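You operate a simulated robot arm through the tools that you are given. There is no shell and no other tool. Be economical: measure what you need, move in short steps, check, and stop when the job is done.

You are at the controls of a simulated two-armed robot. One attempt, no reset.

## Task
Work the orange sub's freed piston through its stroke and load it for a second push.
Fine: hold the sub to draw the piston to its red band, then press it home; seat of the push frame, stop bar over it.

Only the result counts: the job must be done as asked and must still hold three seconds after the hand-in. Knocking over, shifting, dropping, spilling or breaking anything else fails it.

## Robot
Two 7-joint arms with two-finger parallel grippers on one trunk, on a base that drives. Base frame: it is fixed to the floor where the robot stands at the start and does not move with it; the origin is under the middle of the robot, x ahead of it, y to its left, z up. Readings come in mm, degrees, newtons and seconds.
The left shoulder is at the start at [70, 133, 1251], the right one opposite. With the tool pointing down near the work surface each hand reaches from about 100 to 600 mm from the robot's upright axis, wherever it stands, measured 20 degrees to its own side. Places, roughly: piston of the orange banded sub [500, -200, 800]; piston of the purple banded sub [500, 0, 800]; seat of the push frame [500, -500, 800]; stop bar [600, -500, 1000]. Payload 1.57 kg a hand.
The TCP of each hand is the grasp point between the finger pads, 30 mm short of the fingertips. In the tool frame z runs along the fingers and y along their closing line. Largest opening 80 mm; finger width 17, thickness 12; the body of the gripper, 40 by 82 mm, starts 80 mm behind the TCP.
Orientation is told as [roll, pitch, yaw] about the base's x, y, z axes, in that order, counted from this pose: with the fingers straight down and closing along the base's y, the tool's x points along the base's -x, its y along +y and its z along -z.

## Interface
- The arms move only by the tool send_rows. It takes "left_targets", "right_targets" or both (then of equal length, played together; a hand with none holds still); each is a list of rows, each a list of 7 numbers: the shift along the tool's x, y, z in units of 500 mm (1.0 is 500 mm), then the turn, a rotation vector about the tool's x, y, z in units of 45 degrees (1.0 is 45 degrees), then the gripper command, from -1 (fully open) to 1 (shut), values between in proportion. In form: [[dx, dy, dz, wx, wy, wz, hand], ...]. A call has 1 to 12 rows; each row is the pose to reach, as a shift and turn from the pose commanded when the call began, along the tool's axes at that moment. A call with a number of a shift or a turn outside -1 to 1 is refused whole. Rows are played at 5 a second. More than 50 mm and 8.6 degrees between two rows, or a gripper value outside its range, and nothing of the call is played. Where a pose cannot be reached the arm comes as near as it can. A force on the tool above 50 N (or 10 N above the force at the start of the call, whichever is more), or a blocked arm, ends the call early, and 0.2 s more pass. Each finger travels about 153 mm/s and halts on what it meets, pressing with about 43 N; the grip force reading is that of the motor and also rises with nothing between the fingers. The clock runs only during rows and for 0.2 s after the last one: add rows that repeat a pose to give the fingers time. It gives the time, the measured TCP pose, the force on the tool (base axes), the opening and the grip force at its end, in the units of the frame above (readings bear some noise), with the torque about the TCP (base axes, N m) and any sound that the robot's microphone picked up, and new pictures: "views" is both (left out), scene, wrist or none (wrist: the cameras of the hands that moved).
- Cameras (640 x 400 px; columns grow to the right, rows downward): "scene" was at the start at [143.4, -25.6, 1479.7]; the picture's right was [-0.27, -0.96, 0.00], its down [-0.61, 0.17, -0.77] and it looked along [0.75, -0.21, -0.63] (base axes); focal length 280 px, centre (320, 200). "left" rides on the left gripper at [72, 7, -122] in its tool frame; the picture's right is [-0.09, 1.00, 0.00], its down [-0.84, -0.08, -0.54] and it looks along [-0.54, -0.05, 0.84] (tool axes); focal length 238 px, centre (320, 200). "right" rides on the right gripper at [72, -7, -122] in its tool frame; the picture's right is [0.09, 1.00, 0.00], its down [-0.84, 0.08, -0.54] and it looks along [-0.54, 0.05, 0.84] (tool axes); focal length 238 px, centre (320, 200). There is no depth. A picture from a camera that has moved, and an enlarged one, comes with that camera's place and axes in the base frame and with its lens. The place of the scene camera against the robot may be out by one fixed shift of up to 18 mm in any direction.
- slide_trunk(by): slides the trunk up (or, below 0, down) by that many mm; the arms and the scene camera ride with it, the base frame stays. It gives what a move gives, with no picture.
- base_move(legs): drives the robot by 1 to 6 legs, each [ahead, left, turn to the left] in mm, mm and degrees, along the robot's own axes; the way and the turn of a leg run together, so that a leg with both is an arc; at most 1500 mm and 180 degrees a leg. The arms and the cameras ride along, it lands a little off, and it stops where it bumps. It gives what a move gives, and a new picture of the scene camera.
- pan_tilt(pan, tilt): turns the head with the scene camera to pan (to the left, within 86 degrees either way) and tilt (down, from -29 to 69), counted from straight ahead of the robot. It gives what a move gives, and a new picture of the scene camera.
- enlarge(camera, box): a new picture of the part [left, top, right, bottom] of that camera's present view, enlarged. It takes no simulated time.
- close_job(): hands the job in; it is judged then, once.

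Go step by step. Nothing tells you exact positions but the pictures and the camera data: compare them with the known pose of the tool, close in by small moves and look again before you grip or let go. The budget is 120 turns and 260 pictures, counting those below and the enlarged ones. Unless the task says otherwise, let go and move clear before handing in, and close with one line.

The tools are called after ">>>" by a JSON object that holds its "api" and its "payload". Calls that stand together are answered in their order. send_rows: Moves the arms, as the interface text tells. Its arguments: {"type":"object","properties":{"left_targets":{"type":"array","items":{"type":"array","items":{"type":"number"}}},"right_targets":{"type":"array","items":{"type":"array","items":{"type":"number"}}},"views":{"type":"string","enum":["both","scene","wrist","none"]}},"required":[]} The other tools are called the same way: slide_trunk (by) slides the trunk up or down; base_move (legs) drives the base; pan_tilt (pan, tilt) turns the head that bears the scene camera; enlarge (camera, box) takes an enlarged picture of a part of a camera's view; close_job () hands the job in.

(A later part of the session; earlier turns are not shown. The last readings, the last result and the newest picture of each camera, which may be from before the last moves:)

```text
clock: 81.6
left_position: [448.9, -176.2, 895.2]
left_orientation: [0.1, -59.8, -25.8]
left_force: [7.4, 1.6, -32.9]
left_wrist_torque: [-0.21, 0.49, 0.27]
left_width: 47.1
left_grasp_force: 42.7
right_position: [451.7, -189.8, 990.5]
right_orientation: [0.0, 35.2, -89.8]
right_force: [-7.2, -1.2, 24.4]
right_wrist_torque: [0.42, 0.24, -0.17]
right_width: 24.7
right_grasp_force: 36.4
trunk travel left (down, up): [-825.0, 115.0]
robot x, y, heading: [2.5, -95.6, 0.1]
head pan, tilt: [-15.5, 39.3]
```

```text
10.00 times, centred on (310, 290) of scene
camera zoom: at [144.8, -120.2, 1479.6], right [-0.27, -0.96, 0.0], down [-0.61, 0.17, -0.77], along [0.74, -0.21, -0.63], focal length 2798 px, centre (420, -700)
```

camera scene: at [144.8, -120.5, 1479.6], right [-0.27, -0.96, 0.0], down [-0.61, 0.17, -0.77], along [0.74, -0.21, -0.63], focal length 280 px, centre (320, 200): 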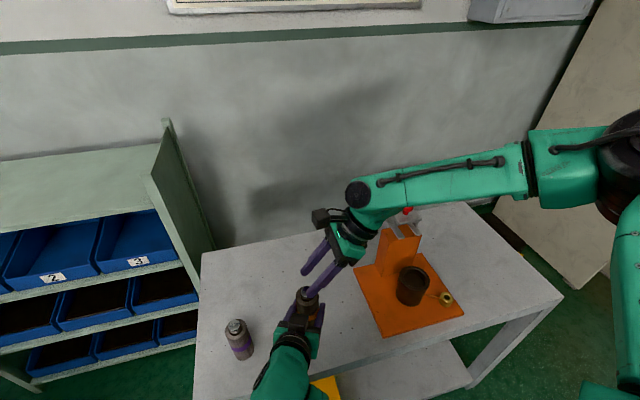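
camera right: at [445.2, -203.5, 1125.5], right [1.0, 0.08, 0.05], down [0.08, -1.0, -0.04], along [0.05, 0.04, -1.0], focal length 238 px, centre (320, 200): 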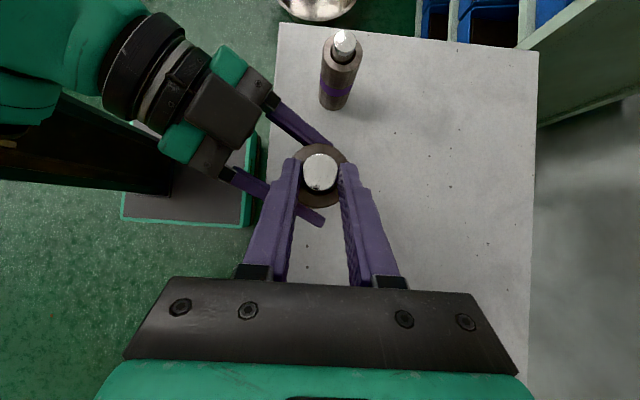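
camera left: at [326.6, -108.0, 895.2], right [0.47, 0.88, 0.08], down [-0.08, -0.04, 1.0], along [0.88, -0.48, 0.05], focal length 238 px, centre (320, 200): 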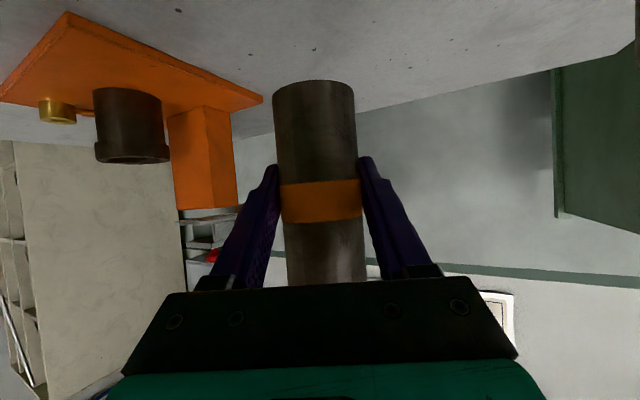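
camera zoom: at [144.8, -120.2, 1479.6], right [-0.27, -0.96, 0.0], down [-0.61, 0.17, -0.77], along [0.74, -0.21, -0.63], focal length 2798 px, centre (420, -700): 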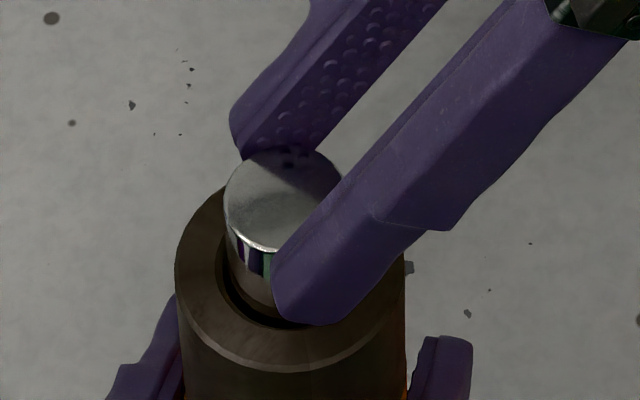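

>>> {"api": "send_rows", "payload": {"right_targets": [[-0.0003, 0, 0.0005, 0, 0, 0, 1], [-0.0007, 0, 0.001, 0, 0, 0, 1], [-0.001, 0, 0.0015, 0, 0, 0, 1], [-0.0014, 0, 0.002, 0, 0, 0, 1], [-0.0017, 0, 0.0025, 0, 0, 0, 1], [-0.0021, 0, 0.0029, 0, 0, 0, 1], [-0.0024, 0, 0.0034, 0, 0, 0, 1], [-0.0028, 0, 0.0039, 0, 0, 0, 1], [-0.0031, 0, 0.0044, 0, 0, 0, 1], [-0.0034, 0, 0.0049, 0, 0, 0, 1], [-0.0038, 0, 0.0054, 0, 0, 0, 1], [-0.0041, 0, 0.0059, 0, 0, 0, 1]], "views": "none"}}

>>> {"api": "send_rows", "payload": {"right_targets": [[-0.0003, 0, 0.0005, 0, 0, 0, 1], [-0.0007, 0, 0.001, 0, 0, 0, 1], [-0.001, 0, 0.0015, 0, 0, 0, 1], [-0.0014, 0, 0.002, 0, 0, 0, 1], [-0.0014, 0, 0.002, 0, 0, 0, 1], [-0.0014, 0, 0.002, 0, 0, 0, 1], [-0.0014, 0, 0.002, 0, 0, 0, 1], [-0.0014, 0, 0.002, 0, 0, 0, 1], [-0.0014, 0, 0.002, 0, 0, 0, 1], [-0.0014, 0, 0.002, 0, 0, 0, 1], [-0.0014, 0, 0.002, 0, 0, 0, 1], [-0.0014, 0, 0.002, 0, 0, 0, 1]], "views": "none"}}

>>> {"api": "enlarge", "payload": {"camera": "scene", "box": [290, 270, 330, 310]}}

>>> {"api": "enlarge", "payload": {"camera": "left", "box": [160, 60, 480, 260]}}

```text
clock: 84.2
left_position: [449.4, -175.8, 894.8]
left_orientation: [0.1, -59.9, -25.9]
left_force: [4.2, 2.2, -30.9]
left_wrist_torque: [-0.18, 0.36, 0.27]
left_width: 47.0
left_grasp_force: 43.4
right_position: [451.5, -191.7, 985.7]
right_orientation: [0.0, 35.1, -89.9]
right_force: [-6.4, -1.7, 22.8]
right_wrist_torque: [0.41, 0.2, -0.19]
right_width: 24.7
right_grasp_force: 36.6
trunk travel left (down, up): [-825.0, 115.0]
robot x, y, heading: [-1.3, -95.1, -0.1]
head pan, tilt: [-15.5, 39.3]
```

```text
clock: 86.8
left_position: [450.3, -176.2, 896.6]
left_orientation: [0.0, -60.2, -25.9]
left_force: [-2.1, -1.7, -20.1]
left_wrist_torque: [0.73, -0.11, 0.24]
left_width: 46.7
left_grasp_force: 42.6
right_position: [451.6, -191.4, 984.8]
right_orientation: [0.0, 35.2, -90.0]
right_force: [1.3, 2.3, 12.7]
right_wrist_torque: [-0.44, -0.05, -0.28]
right_width: 24.4
right_grasp_force: 36.0
trunk travel left (down, up): [-825.0, 115.0]
robot x, y, heading: [-0.9, -91.4, -0.1]
head pan, tilt: [-15.5, 39.3]
```

```text
10.00 times, centred on (310, 290) of scene
camera zoom: at [144.8, -120.2, 1479.6], right [-0.27, -0.96, 0.0], down [-0.61, 0.17, -0.77], along [0.74, -0.21, -0.63], focal length 2798 px, centre (420, -700)
```

zoom: 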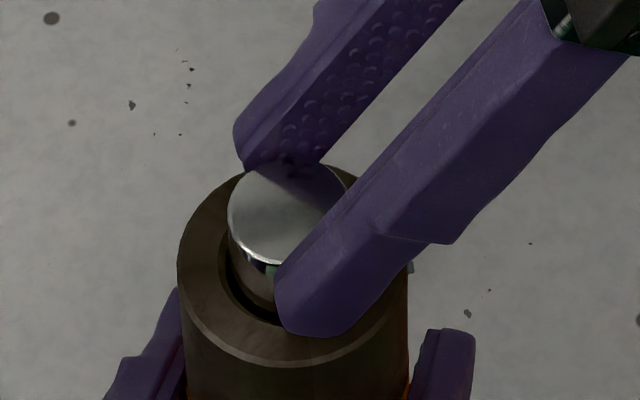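

```text
2.00 times, centred on (320, 160) of left
camera zoom: at [326.4, -108.0, 894.7], right [0.47, 0.88, 0.08], down [-0.08, -0.05, 1.0], along [0.88, -0.48, 0.05], focal length 477 px, centre (320, 280)
```

zoom: 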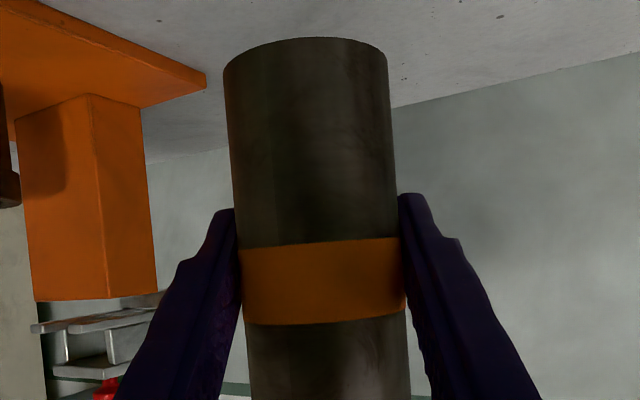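

The piston is back at its original protrusion. I'll release, rise, close the fingers and press on its top to make sure it's bottomed.

>>> {"api": "send_rows", "payload": {"right_targets": [[0, 0, 0, 0, 0, 0, 0], [0, 0, 0, 0, 0, 0, 0], [0.0115, 0, -0.0164, 0, 0, 0, 0], [0.023, 0, -0.0328, 0, 0, 0, 0], [0.0337, 0, -0.0376, 0, 0, 0, 1], [0.0337, 0, -0.0376, 0, 0, 0, 1], [0.0337, 0, -0.0376, 0, 0, 0, 1]], "views": "none"}}

>>> {"api": "send_rows", "payload": {"right_targets": [[-0.0046, 0, 0.0066, 0, 0, 0, 1], [-0.0092, 0, 0.0131, 0, 0, 0, 1], [-0.0115, 0, 0.0164, 0, 0, 0, 1], [-0.0132, 0, 0.0189, 0, 0, 0, 1], [-0.0149, 0, 0.0213, 0, 0, 0, 1], [-0.0166, 0, 0.0238, 0, 0, 0, 1], [-0.0172, 0, 0.0246, 0, 0, 0, 1], [-0.0178, 0, 0.0254, 0, 0, 0, 1], [-0.0184, 0, 0.0262, 0, 0, 0, 1], [-0.0189, 0, 0.027, 0, 0, 0, 1], [-0.0195, 0, 0.0279, 0, 0, 0, 1], [-0.0195, 0, 0.0279, 0, 0, 0, 1]], "views": "none"}}

>>> {"api": "enlarge", "payload": {"camera": "scene", "box": [290, 270, 330, 310]}}

```text
clock: 88.4
left_position: [451.7, -177.3, 897.5]
left_orientation: [-0.1, -60.3, -25.8]
left_force: [-0.9, -0.2, -7.4]
left_wrist_torque: [0.03, -0.02, 0.03]
left_width: 46.9
left_grasp_force: 42.9
right_position: [451.8, -188.2, 1010.6]
right_orientation: [0.0, 35.2, -89.8]
right_force: [0.5, -0.2, 0.3]
right_wrist_torque: [0.01, -0.03, 0.02]
right_width: 0.1
right_grasp_force: 21.3
trunk travel left (down, up): [-825.0, 115.0]
robot x, y, heading: [0.5, -97.2, 0.3]
head pan, tilt: [-15.5, 39.3]
```

```text
clock: 91.0
left_position: [451.0, -177.4, 895.0]
left_orientation: [0.1, -60.0, -25.7]
left_force: [0.7, 1.2, -27.4]
left_wrist_torque: [-0.11, 0.13, 0.29]
left_width: 47.0
left_grasp_force: 43.3
right_position: [452.1, -189.6, 992.6]
right_orientation: [0.1, 35.2, -90.0]
right_force: [-0.9, -1.9, 20.8]
right_wrist_torque: [0.12, 0.07, -0.3]
right_width: 0.0
right_grasp_force: 21.2
trunk travel left (down, up): [-825.0, 115.0]
robot x, y, heading: [-0.8, -96.6, -0.0]
head pan, tilt: [-15.5, 39.3]
```

```text
10.00 times, centred on (310, 290) of scene
camera zoom: at [144.8, -120.2, 1479.6], right [-0.27, -0.96, 0.0], down [-0.61, 0.17, -0.77], along [0.74, -0.21, -0.63], focal length 2798 px, centre (420, -700)
```

zoom: 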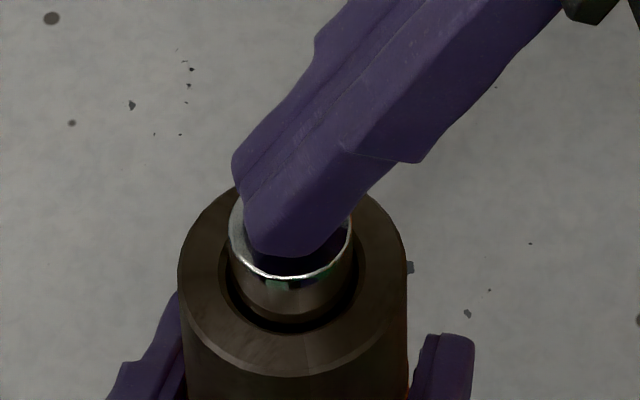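

It's in contact at 21 N. I'll hold and see whether the force relaxes (still creeping) or stays (bottomed).

>>> {"api": "send_rows", "payload": {"right_targets": [[0, 0, 0, 0, 0, 0, 1], [0, 0, 0, 0, 0, 0, 1], [0, 0, 0, 0, 0, 0, 1], [0, 0, 0, 0, 0, 0, 1], [0, 0, 0, 0, 0, 0, 1], [0, 0, 0, 0, 0, 0, 1], [0, 0, 0, 0, 0, 0, 1], [0, 0, 0, 0, 0, 0, 1], [0, 0, 0, 0, 0, 0, 1], [0, 0, 0, 0, 0, 0, 1], [0, 0, 0, 0, 0, 0, 1], [0, 0, 0, 0, 0, 0, 1]], "views": "none"}}

>>> {"api": "send_rows", "payload": {"right_targets": [[-0.0006, 0, 0.0008, 0, 0, 0, 1], [-0.0012, 0, 0.0016, 0, 0, 0, 1], [-0.0012, 0, 0.0016, 0, 0, 0, 1], [-0.0012, 0, 0.0016, 0, 0, 0, 1], [-0.0012, 0, 0.0016, 0, 0, 0, 1], [-0.0012, 0, 0.0016, 0, 0, 0, 1], [-0.0012, 0, 0.0016, 0, 0, 0, 1], [-0.0012, 0, 0.0016, 0, 0, 0, 1], [-0.0012, 0, 0.0016, 0, 0, 0, 1], [-0.0012, 0, 0.0016, 0, 0, 0, 1], [-0.0012, 0, 0.0016, 0, 0, 0, 1], [-0.0012, 0, 0.0016, 0, 0, 0, 1]], "views": "none"}}

>>> {"api": "enlarge", "payload": {"camera": "scene", "box": [290, 270, 330, 310]}}

```text
clock: 93.6
left_position: [450.9, -177.2, 898.2]
left_orientation: [-0.1, -60.4, -25.6]
left_force: [-3.0, -1.5, -14.9]
left_wrist_torque: [0.1, -0.15, 0.03]
left_width: 46.9
left_grasp_force: 42.9
right_position: [451.3, -189.3, 992.7]
right_orientation: [0.0, 35.2, -90.0]
right_force: [2.7, 0.7, 7.5]
right_wrist_torque: [0.12, -0.07, -0.08]
right_width: 0.2
right_grasp_force: 21.3
trunk travel left (down, up): [-825.0, 115.0]
robot x, y, heading: [1.2, -95.0, -0.1]
head pan, tilt: [-15.5, 39.3]
```

```text
clock: 96.2
left_position: [451.5, -176.5, 897.6]
left_orientation: [0.0, -60.3, -25.5]
left_force: [-0.9, -0.6, -10.1]
left_wrist_torque: [0.05, -0.02, 0.01]
left_width: 46.7
left_grasp_force: 43.3
right_position: [451.1, -188.7, 992.7]
right_orientation: [-0.1, 35.2, -90.0]
right_force: [0.9, -0.1, 2.6]
right_wrist_torque: [0.06, -0.02, -0.01]
right_width: 0.0
right_grasp_force: 21.1
trunk travel left (down, up): [-825.0, 115.0]
robot x, y, heading: [-3.2, -95.2, 0.3]
head pan, tilt: [-15.5, 39.3]
```

```text
10.00 times, centred on (310, 290) of scene
camera zoom: at [144.8, -120.2, 1479.6], right [-0.27, -0.96, 0.0], down [-0.61, 0.17, -0.77], along [0.74, -0.21, -0.63], focal length 2798 px, centre (420, -700)
```

zoom: 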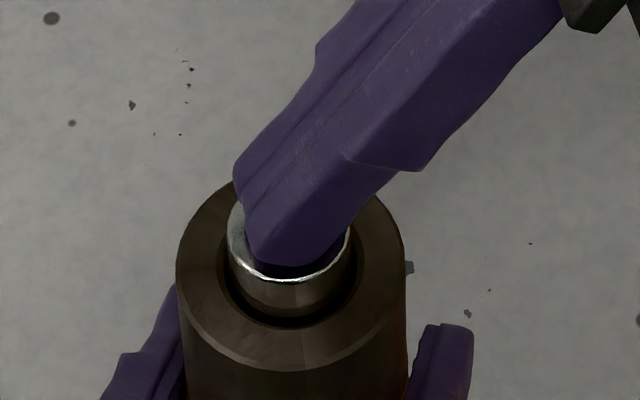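

The piston is now deeper than at the start and still creeping, so home is further in. I'll keep pressing until a hard stop.

>>> {"api": "send_rows", "payload": {"right_targets": [[-0.0005, 0, 0.0006, 0, 0, 0, 1], [-0.0009, 0, 0.0013, 0, 0, 0, 1], [-0.0014, 0, 0.002, 0, 0, 0, 1], [-0.0018, 0, 0.0026, 0, 0, 0, 1], [-0.0023, 0, 0.0033, 0, 0, 0, 1], [-0.0028, 0, 0.0039, 0, 0, 0, 1], [-0.0032, 0, 0.0046, 0, 0, 0, 1], [-0.0037, 0, 0.0052, 0, 0, 0, 1], [-0.0041, 0, 0.0059, 0, 0, 0, 1], [-0.0041, 0, 0.0059, 0, 0, 0, 1], [-0.0041, 0, 0.0059, 0, 0, 0, 1], [-0.0041, 0, 0.0059, 0, 0, 0, 1]], "views": "none"}}

>>> {"api": "send_rows", "payload": {"right_targets": [[-0.0005, 0, 0.0006, 0, 0, 0, 1], [-0.0009, 0, 0.0013, 0, 0, 0, 1], [-0.0014, 0, 0.002, 0, 0, 0, 1], [-0.0018, 0, 0.0026, 0, 0, 0, 1], [-0.0023, 0, 0.0033, 0, 0, 0, 1], [-0.0023, 0, 0.0033, 0, 0, 0, 1], [-0.0023, 0, 0.0033, 0, 0, 0, 1], [-0.0023, 0, 0.0033, 0, 0, 0, 1], [-0.0023, 0, 0.0033, 0, 0, 0, 1], [-0.0023, 0, 0.0033, 0, 0, 0, 1], [-0.0023, 0, 0.0033, 0, 0, 0, 1], [-0.0023, 0, 0.0033, 0, 0, 0, 1]], "views": "none"}}

>>> {"api": "enlarge", "payload": {"camera": "scene", "box": [290, 270, 330, 310]}}

```text
clock: 98.8
left_position: [450.1, -176.3, 896.1]
left_orientation: [0.0, -60.1, -25.7]
left_force: [3.9, 1.0, -24.1]
left_wrist_torque: [0.0, 0.25, 0.22]
left_width: 46.9
left_grasp_force: 42.3
right_position: [452.1, -188.4, 987.9]
right_orientation: [0.1, 35.3, -89.9]
right_force: [-4.1, -1.1, 16.8]
right_wrist_torque: [0.14, 0.14, -0.19]
right_width: 0.1
right_grasp_force: 21.6
trunk travel left (down, up): [-825.0, 115.0]
robot x, y, heading: [-0.4, -95.3, 0.0]
head pan, tilt: [-15.5, 39.3]
```

```text
clock: 101.4
left_position: [451.6, -175.8, 898.1]
left_orientation: [0.0, -60.2, -25.7]
left_force: [-4.0, 1.8, -20.5]
left_wrist_torque: [-0.09, -0.2, 0.15]
left_width: 46.7
left_grasp_force: 42.8
right_position: [452.0, -187.8, 986.5]
right_orientation: [0.1, 35.2, -89.8]
right_force: [3.5, -1.5, 12.1]
right_wrist_torque: [0.03, -0.12, -0.16]
right_width: 0.0
right_grasp_force: 21.3
trunk travel left (down, up): [-825.0, 115.0]
robot x, y, heading: [1.3, -92.0, -0.0]
head pan, tilt: [-15.5, 39.3]
```

```text
10.00 times, centred on (310, 290) of scene
camera zoom: at [144.8, -120.2, 1479.6], right [-0.27, -0.96, 0.0], down [-0.61, 0.17, -0.77], along [0.74, -0.21, -0.63], focal length 2798 px, centre (420, -700)
```

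zoom: 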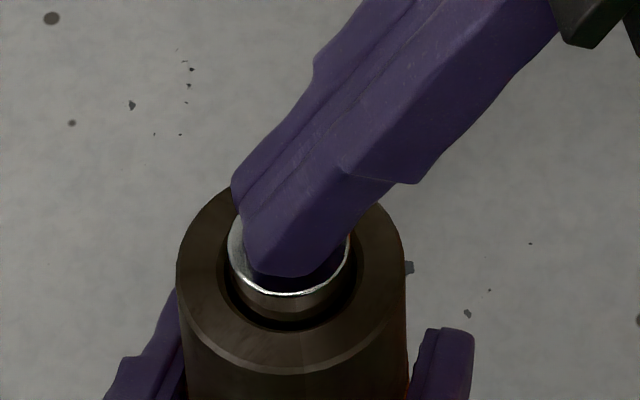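

>>> {"api": "send_rows", "payload": {"right_targets": [[-0.0005, 0, 0.0006, 0, 0, 0, 1], [-0.0009, 0, 0.0013, 0, 0, 0, 1], [-0.0014, 0, 0.002, 0, 0, 0, 1], [-0.0018, 0, 0.0026, 0, 0, 0, 1], [-0.0023, 0, 0.0033, 0, 0, 0, 1], [-0.0028, 0, 0.0039, 0, 0, 0, 1], [-0.0032, 0, 0.0046, 0, 0, 0, 1], [-0.0032, 0, 0.0046, 0, 0, 0, 1], [-0.0032, 0, 0.0046, 0, 0, 0, 1], [-0.0032, 0, 0.0046, 0, 0, 0, 1], [-0.0032, 0, 0.0046, 0, 0, 0, 1], [-0.0032, 0, 0.0046, 0, 0, 0, 1]], "views": "none"}}

>>> {"api": "send_rows", "payload": {"right_targets": [[-0.0005, 0, 0.0006, 0, 0, 0, 1], [-0.0009, 0, 0.0013, 0, 0, 0, 1], [-0.0014, 0, 0.002, 0, 0, 0, 1], [-0.0018, 0, 0.0026, 0, 0, 0, 1], [-0.0023, 0, 0.0033, 0, 0, 0, 1], [-0.0023, 0, 0.0033, 0, 0, 0, 1], [-0.0023, 0, 0.0033, 0, 0, 0, 1], [-0.0023, 0, 0.0033, 0, 0, 0, 1], [-0.0023, 0, 0.0033, 0, 0, 0, 1], [-0.0023, 0, 0.0033, 0, 0, 0, 1], [-0.0023, 0, 0.0033, 0, 0, 0, 1], [-0.0023, 0, 0.0033, 0, 0, 0, 1]], "views": "none"}}

>>> {"api": "enlarge", "payload": {"camera": "scene", "box": [290, 270, 330, 310]}}

>>> {"api": "enlarge", "payload": {"camera": "left", "box": [160, 60, 480, 260]}}

```text
clock: 104.0
left_position: [451.0, -176.8, 896.0]
left_orientation: [0.0, -60.1, -25.7]
left_force: [-1.4, 0.2, -23.1]
left_wrist_torque: [0.02, -0.05, 0.23]
left_width: 46.5
left_grasp_force: 43.1
right_position: [451.1, -190.2, 983.1]
right_orientation: [0.0, 35.2, -89.9]
right_force: [1.5, 0.3, 15.6]
right_wrist_torque: [0.19, -0.04, -0.26]
right_width: 0.0
right_grasp_force: 21.5
trunk travel left (down, up): [-825.0, 115.0]
robot x, y, heading: [0.8, -94.6, 0.1]
head pan, tilt: [-15.5, 39.3]
```

```text
clock: 106.6
left_position: [449.5, -177.0, 896.9]
left_orientation: [0.0, -60.2, -25.7]
left_force: [-2.9, 0.3, -22.1]
left_wrist_torque: [0.02, -0.14, 0.19]
left_width: 46.5
left_grasp_force: 43.0
right_position: [451.8, -188.8, 982.2]
right_orientation: [0.0, 35.3, -90.0]
right_force: [2.6, -0.5, 14.0]
right_wrist_torque: [0.11, -0.1, -0.2]
right_width: 0.0
right_grasp_force: 21.6
trunk travel left (down, up): [-825.0, 115.0]
robot x, y, heading: [0.8, -94.3, 0.4]
head pan, tilt: [-15.5, 39.3]
```

```text
10.00 times, centred on (310, 290) of scene
camera zoom: at [144.8, -120.2, 1479.6], right [-0.27, -0.96, 0.0], down [-0.61, 0.17, -0.77], along [0.74, -0.21, -0.63], focal length 2798 px, centre (420, -700)
```

zoom: 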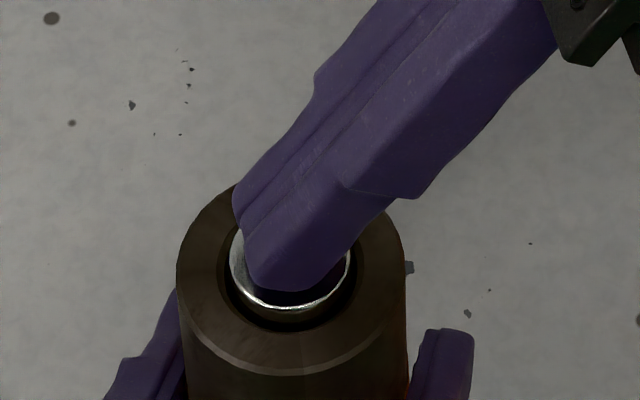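

```text
2.00 times, centred on (320, 160) of left
camera zoom: at [326.4, -107.9, 894.6], right [0.47, 0.88, 0.08], down [-0.08, -0.05, 1.0], along [0.88, -0.48, 0.05], focal length 477 px, centre (320, 280)
```

zoom: 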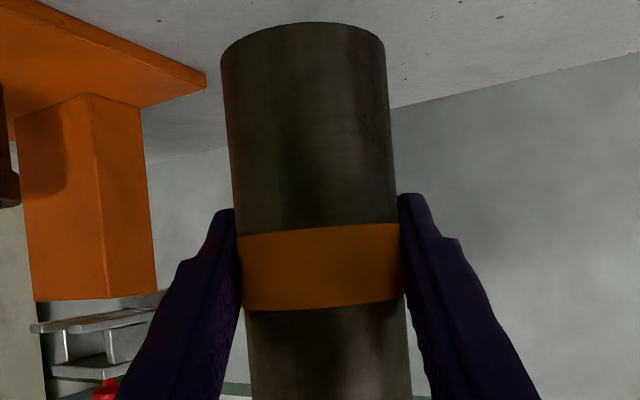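

The body has begun slipping slightly in the left grip, so it's better to finish pressing with solid support. I'll withdraw the right hand and set the sub back down on the table.

>>> {"api": "send_rows", "payload": {"right_targets": [[0, 0, -0.06, 0, 0, 0, 1], [0, 0, -0.14, 0, 0, 0, 1], [0, 0, -0.22, 0, 0, 0, 1], [0, 0, -0.3, 0, 0, 0, 1], [0, 0, -0.3, 0, 0, 0, 1], [0, 0, -0.3, 0, 0, 0, 1], [0, 0, -0.3, 0, 0, 0, 1], [0, 0, -0.3, 0, 0, 0, 1]], "left_targets": [[0, 0, 0, 0, 0, 0, 1], [0, 0, 0, 0, 0, 0, 1], [0.029, 0.003, 0.023, 0, 0, 0, 1], [0.058, 0.006, 0.046, 0, 0, 0, 1], [0.087, 0.009, 0.069, 0, 0, 0, 1], [0.116, 0.012, 0.092, 0, 0, 0, 1], [0.145, 0.013, 0.114, 0, 0, 0, 1], [0.145, 0.013, 0.114, 0, 0, 0, 1]]}}

```text
clock: 108.1
left_position: [454.1, -116.5, 782.0]
left_orientation: [16.1, -56.1, -42.3]
left_force: [-9.6, 0.1, 22.9]
left_wrist_torque: [-0.53, 0.65, -0.17]
left_width: 47.5
left_grasp_force: 43.0
right_position: [445.9, -275.1, 1107.6]
right_orientation: [0.2, 35.1, -89.8]
right_force: [0.6, -0.6, -0.1]
right_wrist_torque: [-0.02, 0.01, 0.03]
right_width: 0.0
right_grasp_force: 21.4
trunk travel left (down, up): [-825.0, 115.0]
robot x, y, heading: [-1.1, -95.2, -0.1]
head pan, tilt: [-15.5, 39.3]
stopped in row 7 (left hand): the arm was blocked; the commanded pose is now the measured one
camera scene: at [139.3, -119.6, 1480.2], right [-0.27, -0.96, 0.0], down [-0.61, 0.17, -0.78], along [0.75, -0.21, -0.63], focal length 280 px, centre (320, 200)
camera right: at [438.8, -286.7, 1248.3], right [1.0, 0.08, 0.06], down [0.08, -1.0, -0.04], along [0.05, 0.04, -1.0], focal length 238 px, centre (320, 200)
camera left: at [333.1, -41.3, 788.0], right [0.51, 0.83, 0.23], down [-0.11, -0.2, 0.97], along [0.85, -0.52, -0.01], focal length 238 px, centre (320, 200)
```

scene: 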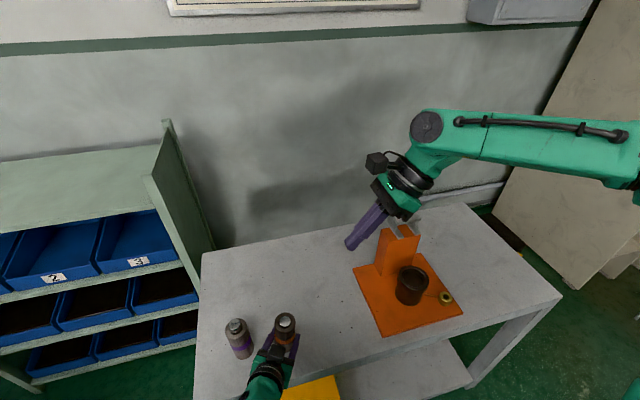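
right: 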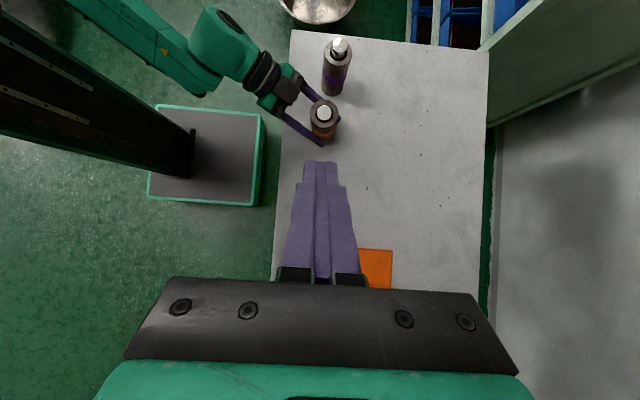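
left: 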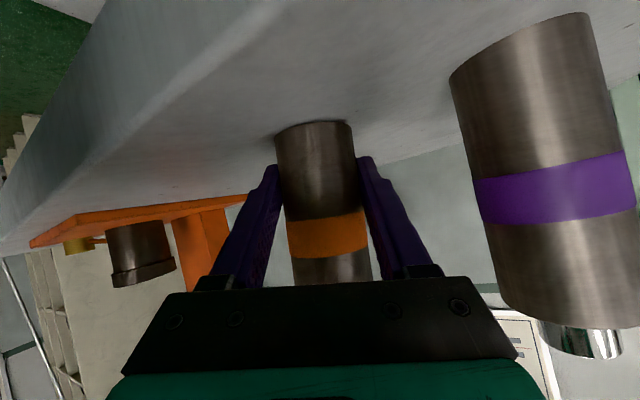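

The left arm deviated: the sub is now at about (453, -133), pressed on the table and tilted about 6°. I'll lift it slightly, level it, and move it away from the purple sub and further forward, where this arm behaved well.

>>> {"api": "send_rows", "payload": {"left_targets": [[-0.012, 0.002, -0.008, 0, 0, 0, 1], [-0.025, 0.005, -0.016, 0, 0, 0, 1], [-0.039, -0.009, 0.002, 0.025, 0.002, -0.039, 1], [-0.053, -0.023, 0.02, 0.05, 0.005, -0.078, 1], [-0.068, -0.037, 0.038, 0.074, 0.007, -0.116, 1], [-0.068, -0.037, 0.038, 0.074, 0.007, -0.116, 1]]}}

>>> {"api": "enlarge", "payload": {"camera": "right", "box": [240, 20, 440, 180]}}

```text
clock: 109.5
left_position: [467.9, -138.5, 782.7]
left_orientation: [6.9, -55.0, -34.6]
left_force: [-5.1, -4.0, 5.8]
left_wrist_torque: [-0.36, 0.05, -0.16]
left_width: 46.3
left_grasp_force: 42.9
right_position: [447.3, -276.8, 1106.4]
right_orientation: [0.2, 35.2, -89.9]
right_force: [-0.2, 0.1, 0.0]
right_wrist_torque: [0.02, 0.01, 0.01]
right_width: 0.0
right_grasp_force: 21.6
trunk travel left (down, up): [-825.0, 115.0]
robot x, y, heading: [-2.3, -95.0, 0.1]
head pan, tilt: [-15.5, 39.3]
camera scene: at [140.8, -121.3, 1480.1], right [-0.27, -0.96, 0.0], down [-0.61, 0.17, -0.77], along [0.75, -0.21, -0.63], focal length 280 px, centre (320, 200)
camera left: at [347.6, -63.5, 793.2], right [0.52, 0.84, 0.14], down [-0.04, -0.14, 0.99], along [0.85, -0.52, -0.04], focal length 238 px, centre (320, 200)
```

scene: 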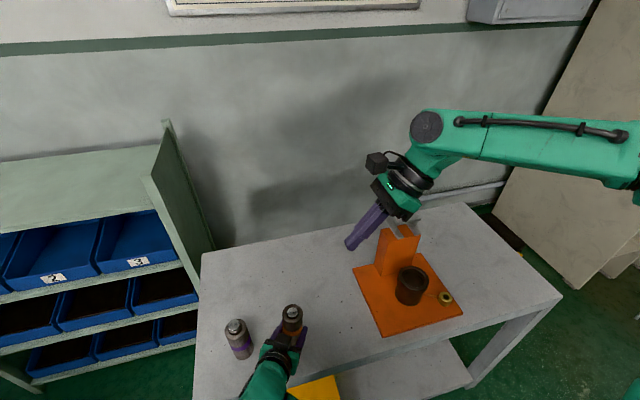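
left: 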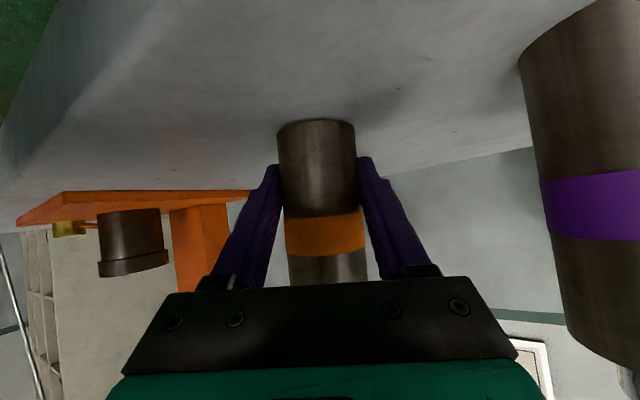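

```text
2.50 times, centred on (340, 100) of right
camera zoom: at [440.0, -288.2, 1247.8], right [1.0, 0.08, 0.06], down [0.08, -1.0, -0.04], along [0.05, 0.04, -1.0], focal length 596 px, centre (270, 450)
```

zoom: 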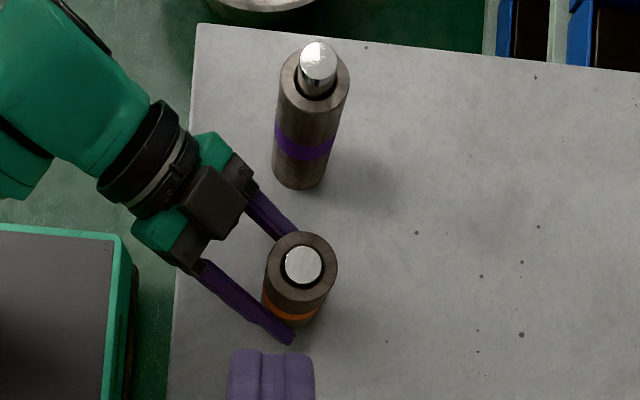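

The sub is upright within about 3° and resting on the table with light load. It's well within its stable range, so I'll release it gently, then look.

>>> {"api": "send_rows", "payload": {"left_targets": [[0, 0, 0, 0, 0, 0, -0.2], [0, 0, 0, 0, 0, 0, -0.35], [0, 0, 0, 0, 0, 0, -0.6], [0, 0, 0, 0, 0, 0, -1], [0, 0, 0, 0, 0, 0, -1]]}}

>>> {"api": "enlarge", "payload": {"camera": "right", "box": [240, 20, 440, 180]}}

```text
clock: 110.7
left_position: [472.2, -137.6, 783.6]
left_orientation: [7.2, -55.1, -34.6]
left_force: [0.4, 0.2, 1.1]
left_wrist_torque: [0.02, 0.02, 0.03]
left_width: 80.1
left_grasp_force: 0.0
right_position: [450.3, -275.6, 1105.8]
right_orientation: [0.1, 35.2, -89.9]
right_force: [0.3, 0.5, -0.4]
right_wrist_torque: [0.03, 0.0, 0.01]
right_width: 0.0
right_grasp_force: 21.8
trunk travel left (down, up): [-825.0, 115.0]
robot x, y, heading: [0.1, -95.1, -0.1]
head pan, tilt: [-15.5, 39.3]
camera scene: at [143.2, -120.2, 1479.7], right [-0.27, -0.96, 0.0], down [-0.61, 0.17, -0.77], along [0.75, -0.21, -0.63], focal length 280 px, centre (320, 200)
camera left: at [351.8, -61.9, 793.9], right [0.52, 0.84, 0.15], down [-0.04, -0.14, 0.99], along [0.85, -0.52, -0.04], focal length 238 px, centre (320, 200)
```

scene: 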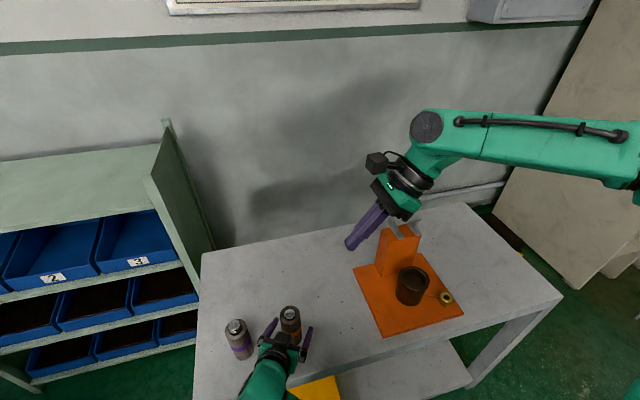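
left: 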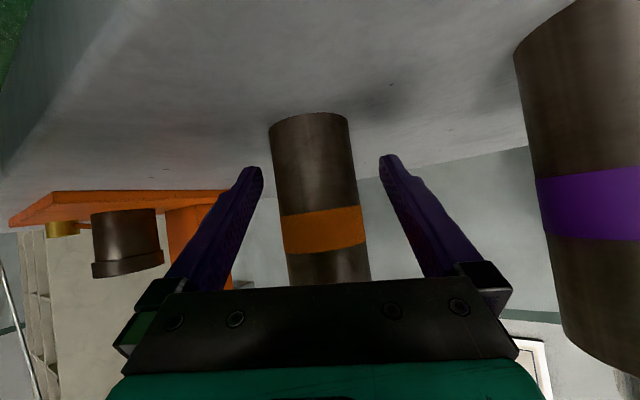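

```text
2.50 times, centred on (340, 100) of right
camera zoom: at [442.1, -287.3, 1247.0], right [1.0, 0.08, 0.05], down [0.08, -1.0, -0.04], along [0.05, 0.04, -1.0], focal length 596 px, centre (270, 450)
```

zoom: 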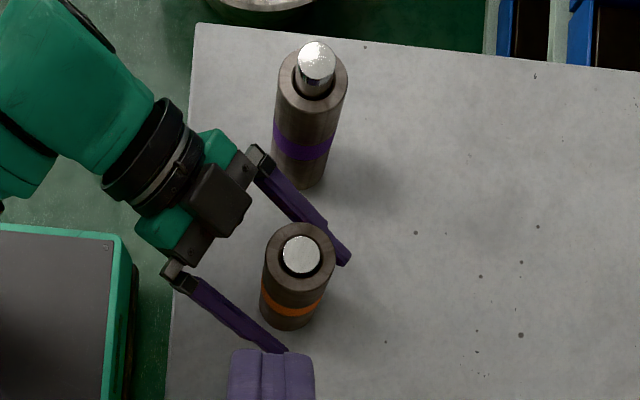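

The orange sub stands upright at about (472, -145) and the purple one is undisturbed. I'll back the left hand straight out along its fingers, then raise it.

>>> {"api": "send_rows", "payload": {"left_targets": [[0, 0, -0.05, 0, 0, 0, -1], [0, 0, -0.1, 0, 0, 0, -1], [0, 0, -0.15, 0, 0, 0, -1], [0, 0, -0.2, 0, 0, 0, -1], [0, 0, -0.26, 0, 0, 0, -1], [-0.08, 0.01, -0.3, 0, 0, 0, -1], [-0.16, 0.02, -0.34, 0, 0, 0, -1]]}}

```text
clock: 112.3
left_position: [389.5, -102.0, 954.0]
left_orientation: [4.6, -56.2, -32.6]
left_force: [-1.2, 0.4, 0.5]
left_wrist_torque: [-0.02, 0.01, 0.0]
left_width: 80.1
left_grasp_force: 0.0
right_position: [449.7, -275.2, 1105.8]
right_orientation: [0.0, 35.2, -90.0]
right_force: [0.5, 0.2, -0.3]
right_wrist_torque: [0.03, 0.0, 0.02]
right_width: 0.1
right_grasp_force: 21.2
trunk travel left (down, up): [-825.0, 115.0]
robot x, y, heading: [2.3, -97.1, -0.0]
head pan, tilt: [-15.5, 39.3]
camera scene: at [143.8, -120.4, 1479.6], right [-0.27, -0.96, 0.0], down [-0.61, 0.17, -0.77], along [0.75, -0.21, -0.63], focal length 280 px, centre (320, 200)
camera left: at [270.2, -27.4, 961.6], right [0.52, 0.85, 0.12], down [-0.05, -0.11, 0.99], along [0.85, -0.52, -0.02], focal length 238 px, centre (320, 200)
```

scene: 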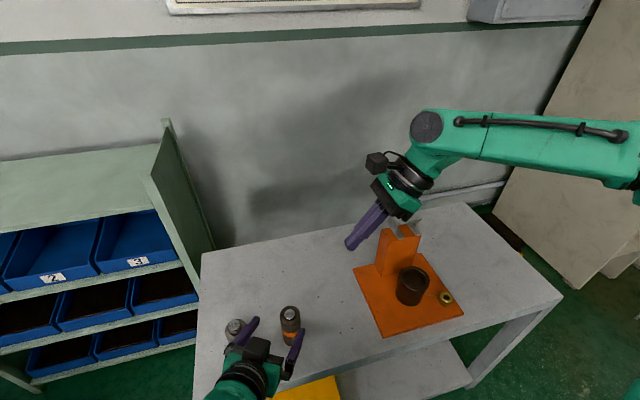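
left: 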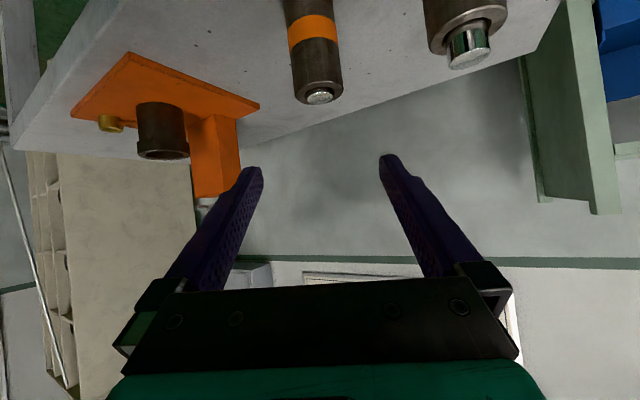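

Now I'll drive left about 135 mm so the right hand can work from straight above, and return the right hand to vertical.

>>> {"api": "base_move", "payload": {"legs": [[0, 135, 0]]}}

>>> {"api": "send_rows", "payload": {"right_targets": [[0, 0, 0, 0, -0.16, 0, 1], [0, 0, 0, 0, -0.32, 0, 1], [0, 0, 0, 0, -0.48, 0, 1], [0, 0, 0, 0, -0.64, 0, 1], [0, 0, 0, 0, -0.782, 0, 1]], "views": "none"}}

>>> {"api": "send_rows", "payload": {"right_targets": [[0, 0, 0, 0, 0, -0.17, 1], [0, 0, 0, 0, 0, -0.34, 1], [0, 0, 0, 0, 0, -0.51, 1], [0, 0, 0, 0, 0, -0.68, 1], [0, 0, 0, 0, 0, -0.85, 1], [0, 0, 0, 0, 0, -1, 1]], "views": "none"}}

>>> {"api": "send_rows", "payload": {"right_targets": [[0, 0, 0, 0, 0, -0.17, 1], [0, 0, 0, 0, 0, -0.34, 1], [0, 0, 0, 0, 0, -0.51, 1], [0, 0, 0, 0, 0, -0.68, 1], [0, 0, 0, 0, 0, -0.85, 1], [0, 0, 0, 0, 0, -1, 1]]}}

```text
clock: 113.6
left_position: [391.0, 32.0, 953.8]
left_orientation: [4.9, -56.2, -32.6]
left_force: [0.1, 0.9, -0.6]
left_wrist_torque: [0.02, -0.01, 0.02]
left_width: 79.9
left_grasp_force: 0.1
right_position: [449.0, -140.7, 1104.6]
right_orientation: [0.2, 35.4, -89.9]
right_force: [0.6, -0.4, 0.4]
right_wrist_torque: [0.01, -0.01, 0.01]
right_width: 0.1
right_grasp_force: 20.7
trunk travel left (down, up): [-825.0, 115.0]
robot x, y, heading: [0.6, 40.9, 0.3]
head pan, tilt: [-15.5, 39.3]
camera scene: at [143.2, 13.6, 1479.7], right [-0.27, -0.96, 0.0], down [-0.61, 0.17, -0.77], along [0.75, -0.2, -0.63], focal length 280 px, centre (320, 200)
```

scene: 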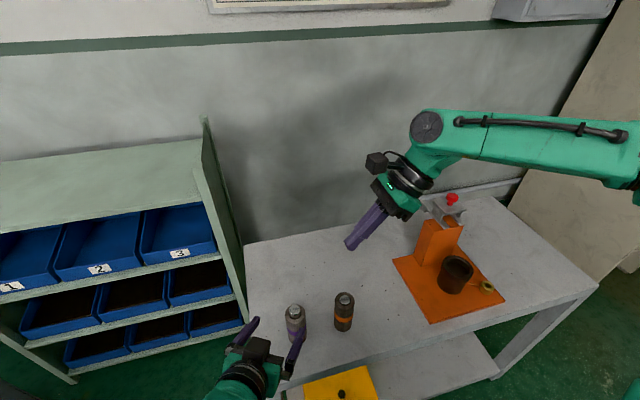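

```text
clock: 114.8
left_position: [390.3, 35.1, 953.6]
left_orientation: [4.6, -56.3, -32.5]
left_force: [0.3, -0.9, 0.6]
left_wrist_torque: [0.0, 0.0, -0.01]
left_width: 80.0
left_grasp_force: 0.2
right_position: [448.2, -138.6, 1105.5]
right_orientation: [0.1, -0.1, -90.0]
right_force: [-0.1, 0.1, 0.0]
right_wrist_torque: [0.02, 0.0, 0.03]
right_width: 0.1
right_grasp_force: 21.6
trunk travel left (down, up): [-825.0, 115.0]
robot x, y, heading: [5.3, 41.7, -0.1]
head pan, tilt: [-15.5, 39.3]
```

```text
clock: 116.2
left_position: [390.9, 33.9, 954.0]
left_orientation: [4.7, -56.2, -32.5]
left_force: [-0.1, 0.1, -0.4]
left_wrist_torque: [0.0, -0.04, -0.01]
left_width: 79.9
left_grasp_force: 0.0
right_position: [448.4, -139.0, 1105.7]
right_orientation: [0.1, 0.0, -44.9]
right_force: [0.4, -0.3, 0.0]
right_wrist_torque: [0.0, 0.02, -0.01]
right_width: 0.0
right_grasp_force: 21.2
trunk travel left (down, up): [-825.0, 115.0]
robot x, y, heading: [1.8, 39.8, 0.3]
head pan, tilt: [-15.5, 39.3]
```

```text
clock: 117.6
left_position: [390.6, 34.7, 953.2]
left_orientation: [4.7, -56.3, -32.4]
left_force: [-0.2, -0.1, 0.9]
left_wrist_torque: [-0.01, -0.01, 0.01]
left_width: 80.1
left_grasp_force: 0.0
right_position: [448.3, -139.9, 1106.0]
right_orientation: [0.0, 0.0, 0.2]
right_force: [0.7, 0.0, -0.3]
right_wrist_torque: [-0.01, -0.02, -0.01]
right_width: 0.0
right_grasp_force: 21.2
trunk travel left (down, up): [-825.0, 115.0]
robot x, y, heading: [-1.0, 44.2, -0.1]
head pan, tilt: [-15.5, 39.3]
camera scene: at [143.2, 16.3, 1479.7], right [-0.27, -0.96, 0.0], down [-0.61, 0.17, -0.77], along [0.75, -0.21, -0.63], focal length 280 px, centre (320, 200)
camera right: at [376.8, -145.9, 1227.8], right [-0.1, 1.0, 0.0], down [0.84, 0.08, 0.54], along [0.54, 0.05, -0.84], focal length 238 px, centre (320, 200)
```

scene: 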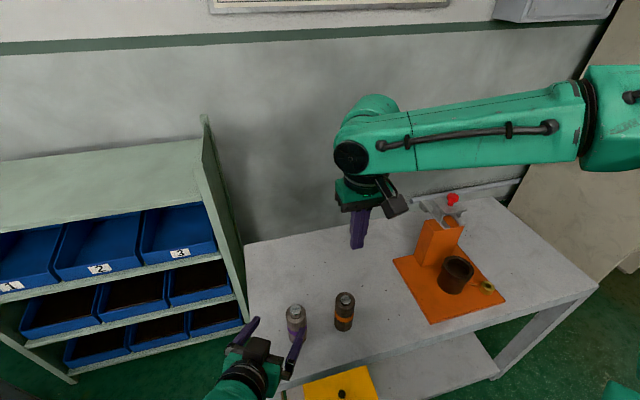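
right: 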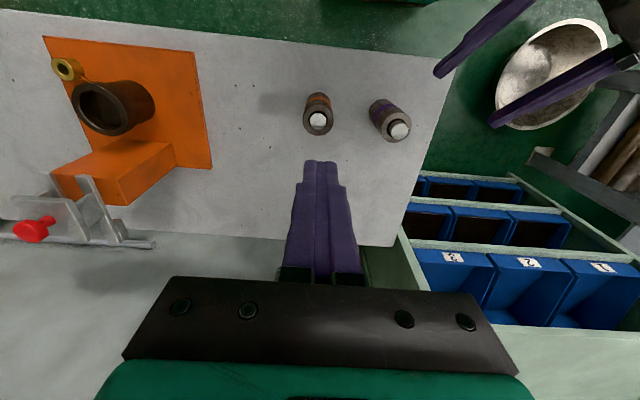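

The orange piston is at about (471, -143). I'll descend with closed fingers to just above it.

>>> {"api": "send_rows", "payload": {"right_targets": [[-0.01, -0.002, 0.08, 0, 0, 0, 1], [-0.02, -0.004, 0.16, 0, 0, 0, 1], [-0.03, -0.006, 0.24, 0, 0, 0, 1], [-0.04, -0.007, 0.32, 0, 0, 0, 1], [-0.046, -0.007, 0.37, 0, 0, 0, 1], [-0.046, -0.007, 0.37, 0, 0, 0, 1]], "views": "wrist"}}

>>> {"api": "enlarge", "payload": {"camera": "scene", "box": [314, 270, 374, 330]}}

```text
clock: 119.0
left_position: [389.2, 33.9, 953.3]
left_orientation: [4.7, -56.4, -32.5]
left_force: [0.1, 0.5, 0.4]
left_wrist_torque: [0.02, 0.01, 0.03]
left_width: 80.2
left_grasp_force: 0.0
right_position: [469.8, -142.7, 923.9]
right_orientation: [0.0, -0.1, 0.0]
right_force: [-0.1, 0.0, -0.1]
right_wrist_torque: [-0.02, 0.03, -0.02]
right_width: 0.0
right_grasp_force: 21.3
right hand out of reach, approached as far as the arm can: row 5, 6
trunk travel left (down, up): [-825.0, 115.0]
robot x, y, heading: [-0.9, 41.3, 0.1]
head pan, tilt: [-15.5, 39.3]
camera right: at [397.2, -151.2, 1045.7], right [-0.09, 1.0, 0.0], down [0.84, 0.08, 0.54], along [0.54, 0.05, -0.84], focal length 238 px, centre (320, 200)
```

right: 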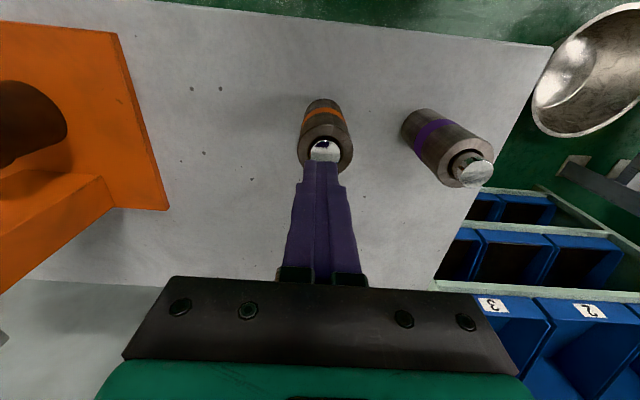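

```text
6.67 times, centred on (344, 300) of scene
camera zoom: at [142.6, 16.4, 1479.8], right [-0.27, -0.96, 0.0], down [-0.61, 0.17, -0.77], along [0.75, -0.21, -0.63], focal length 1865 px, centre (160, -467)
```

zoom: 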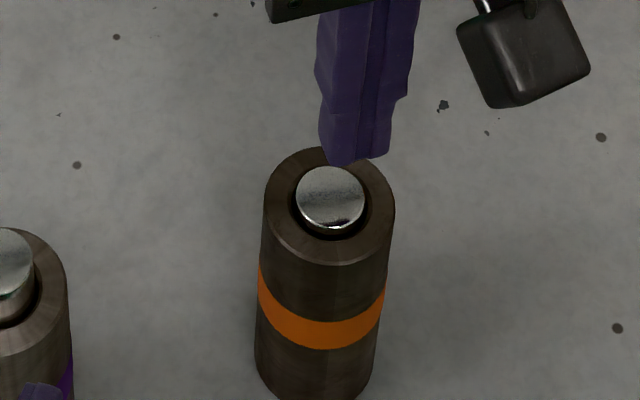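

The piston is within 2–3 mm of flush. Reach fails at low heights because the shoulders are high, so I'll raise both hands and slide the trunk down 120 mm.

>>> {"api": "send_rows", "payload": {"right_targets": [[0, 0, -0.08, 0, 0, 0, 1], [0, 0, -0.16, 0, 0, 0, 1], [0, 0, -0.24, 0, 0, 0, 1], [0, 0, -0.3, 0, 0, 0, 1]], "left_targets": [[-0.054, 0.003, -0.036, 0, 0, 0, -1], [-0.108, 0.006, -0.072, 0, 0, 0, -1], [-0.162, 0.008, -0.108, 0, 0, 0, -1], [-0.216, 0.011, -0.143, 0, 0, 0, -1]], "views": "none"}}

>>> {"api": "slide_trunk", "payload": {"by": -120}}

```text
clock: 120.2
left_position: [393.7, 31.7, 1037.4]
left_orientation: [9.5, -49.3, -36.4]
left_force: [-1.1, 0.0, 0.4]
left_wrist_torque: [-0.01, -0.03, -0.03]
left_width: 80.3
left_grasp_force: 0.1
right_position: [469.5, -144.0, 1073.2]
right_orientation: [0.0, -0.1, 0.0]
right_force: [-0.4, -0.5, 0.2]
right_wrist_torque: [0.01, 0.0, 0.04]
right_width: 0.1
right_grasp_force: 21.7
trunk travel left (down, up): [-825.0, 115.0]
robot x, y, heading: [0.6, 42.3, -0.2]
head pan, tilt: [-15.5, 39.3]
stopped in row 4 (left hand): the arm was blocked; the commanded pose is now the measured one
```

```text
clock: 121.7
left_position: [393.1, 31.3, 918.3]
left_orientation: [9.3, -49.2, -36.5]
left_force: [-0.5, 0.0, 0.0]
left_wrist_torque: [0.0, 0.02, -0.04]
left_width: 80.0
left_grasp_force: 0.0
right_position: [468.9, -144.9, 954.2]
right_orientation: [0.0, -0.1, 0.0]
right_force: [0.5, -0.2, 0.5]
right_wrist_torque: [-0.03, 0.01, 0.02]
right_width: 0.1
right_grasp_force: 21.1
trunk travel left (down, up): [-705.0, 235.0]
robot x, y, heading: [-0.6, 39.4, 0.1]
head pan, tilt: [-15.5, 39.3]
```

The hands are lower with more reach. I'll descend onto the piston and press slowly against the table support.

>>> {"api": "send_rows", "payload": {"right_targets": [[-0.004, 0.002, 0.04, 0, 0, 0, 1], [-0.004, 0.002, 0.08, 0, 0, 0, 1], [-0.004, 0.002, 0.11, 0, 0, 0, 1], [-0.004, 0.002, 0.116, 0, 0, 0, 1], [-0.004, 0.002, 0.12, 0, 0, 0, 1], [-0.004, 0.002, 0.124, 0, 0, 0, 1], [-0.004, 0.002, 0.126, 0, 0, 0, 1], [-0.004, 0.002, 0.128, 0, 0, 0, 1], [-0.004, 0.002, 0.13, 0, 0, 0, 1]], "views": "wrist"}}

>>> {"api": "enlarge", "payload": {"camera": "scene", "box": [314, 240, 374, 300]}}

```text
clock: 123.7
left_position: [393.4, 30.0, 917.6]
left_orientation: [9.1, -49.2, -36.5]
left_force: [-0.1, -0.3, -0.6]
left_wrist_torque: [0.03, -0.01, -0.03]
left_width: 80.1
left_grasp_force: 0.1
right_position: [471.0, -143.0, 888.1]
right_orientation: [0.1, -0.1, 0.1]
right_force: [0.2, -0.3, 3.9]
right_wrist_torque: [-0.03, -0.03, 0.01]
right_width: 0.0
right_grasp_force: 20.7
trunk travel left (down, up): [-705.0, 235.0]
robot x, y, heading: [-0.7, 46.5, -0.2]
head pan, tilt: [-15.5, 39.3]
camera right: at [398.9, -150.4, 1011.2], right [-0.09, 1.0, 0.0], down [0.84, 0.08, 0.54], along [0.54, 0.05, -0.84], focal length 238 px, centre (320, 200)
```

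right: 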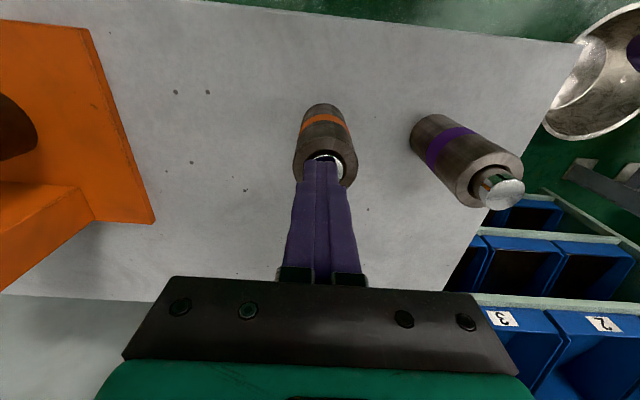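

```text
6.67 times, centred on (344, 270) of scene
camera zoom: at [142.8, 16.5, 1359.8], right [-0.27, -0.96, 0.0], down [-0.61, 0.17, -0.77], along [0.75, -0.21, -0.63], focal length 1865 px, centre (160, -267)
```

zoom: 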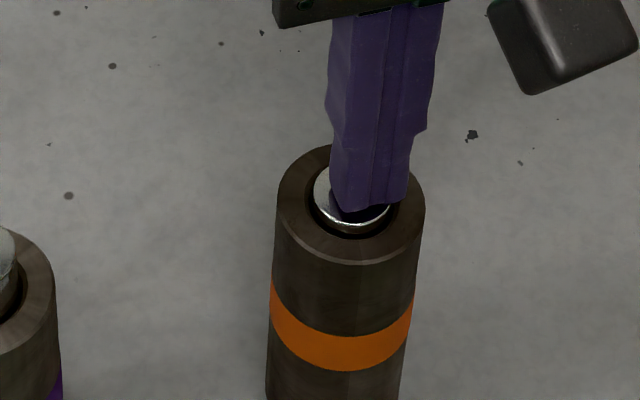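

Contact at about 858 tip height. I'll shift 3 mm left to centre on the piston and press down slowly.

>>> {"api": "send_rows", "payload": {"right_targets": [[0, 0.003, -0.006, 0, 0, 0, 1], [0, 0.006, -0.006, 0, 0, 0, 1], [0, 0.006, 0, 0, 0, 0, 1], [0, 0.006, 0.002, 0, 0, 0, 1], [0, 0.006, 0.003, 0, 0, 0, 1], [0, 0.006, 0.004, 0, 0, 0, 1], [0, 0.006, 0.005, 0, 0, 0, 1], [0, 0.006, 0.006, 0, 0, 0, 1], [0, 0.006, 0.006, 0, 0, 0, 1], [0, 0.006, 0.006, 0, 0, 0, 1], [0, 0.006, 0.006, 0, 0, 0, 1], [0, 0.006, 0.006, 0, 0, 0, 1]], "views": "none"}}

>>> {"api": "send_rows", "payload": {"right_targets": [[0, 0, 0, 0, 0, 0, 1], [0, 0, 0, 0, 0, 0, 1], [0, 0, 0, 0, 0, 0, 1], [0, 0, 0, 0, 0, 0, 1], [0, 0, 0, 0, 0, 0, 1], [0, 0, 0, 0, 0, 0, 1], [0, 0, 0, 0, 0, 0, 1], [0, 0, 0, 0, 0, 0, 1], [0, 0, 0, 0, 0, 0, 1], [0, 0, 0, 0, 0, 0, 1], [0, 0, 0, 0, 0, 0, 1], [0, 0, 0, 0, 0, 0, 1]], "views": "none"}}

>>> {"api": "enlarge", "payload": {"camera": "scene", "box": [324, 250, 364, 290]}}

```text
clock: 126.3
left_position: [392.2, 31.0, 917.9]
left_orientation: [9.2, -49.4, -36.4]
left_force: [1.4, -0.5, 0.3]
left_wrist_torque: [0.03, 0.02, 0.0]
left_width: 80.0
left_grasp_force: 0.0
right_position: [469.2, -140.1, 886.1]
right_orientation: [0.0, -0.2, 0.0]
right_force: [6.5, -2.8, 25.7]
right_wrist_torque: [-0.08, -0.36, -0.04]
right_width: 0.0
right_grasp_force: 20.8
trunk travel left (down, up): [-705.0, 235.0]
robot x, y, heading: [2.2, 41.5, 0.2]
head pan, tilt: [-15.5, 39.3]
```

```text
clock: 128.9
left_position: [392.8, 31.0, 918.9]
left_orientation: [9.2, -49.3, -36.5]
left_force: [-1.2, -0.4, 0.4]
left_wrist_torque: [-0.01, 0.0, 0.01]
left_width: 80.0
left_grasp_force: 0.1
right_position: [470.1, -140.3, 885.0]
right_orientation: [0.0, 0.1, -0.1]
right_force: [0.4, 0.3, 2.4]
right_wrist_torque: [0.03, -0.06, -0.01]
right_width: 0.0
right_grasp_force: 22.2
trunk travel left (down, up): [-705.0, 235.0]
robot x, y, heading: [-0.8, 40.6, 0.1]
head pan, tilt: [-15.5, 39.3]
```

```text
10.00 times, centred on (344, 270) of scene
camera zoom: at [143.1, 16.7, 1359.6], right [-0.27, -0.96, 0.0], down [-0.61, 0.17, -0.77], along [0.75, -0.21, -0.63], focal length 2798 px, centre (80, -500)
```

zoom: 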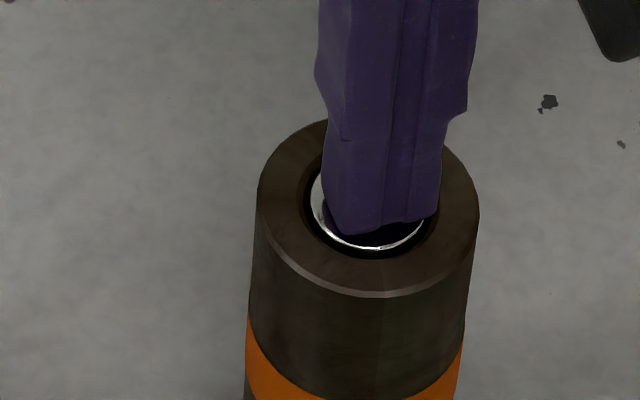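

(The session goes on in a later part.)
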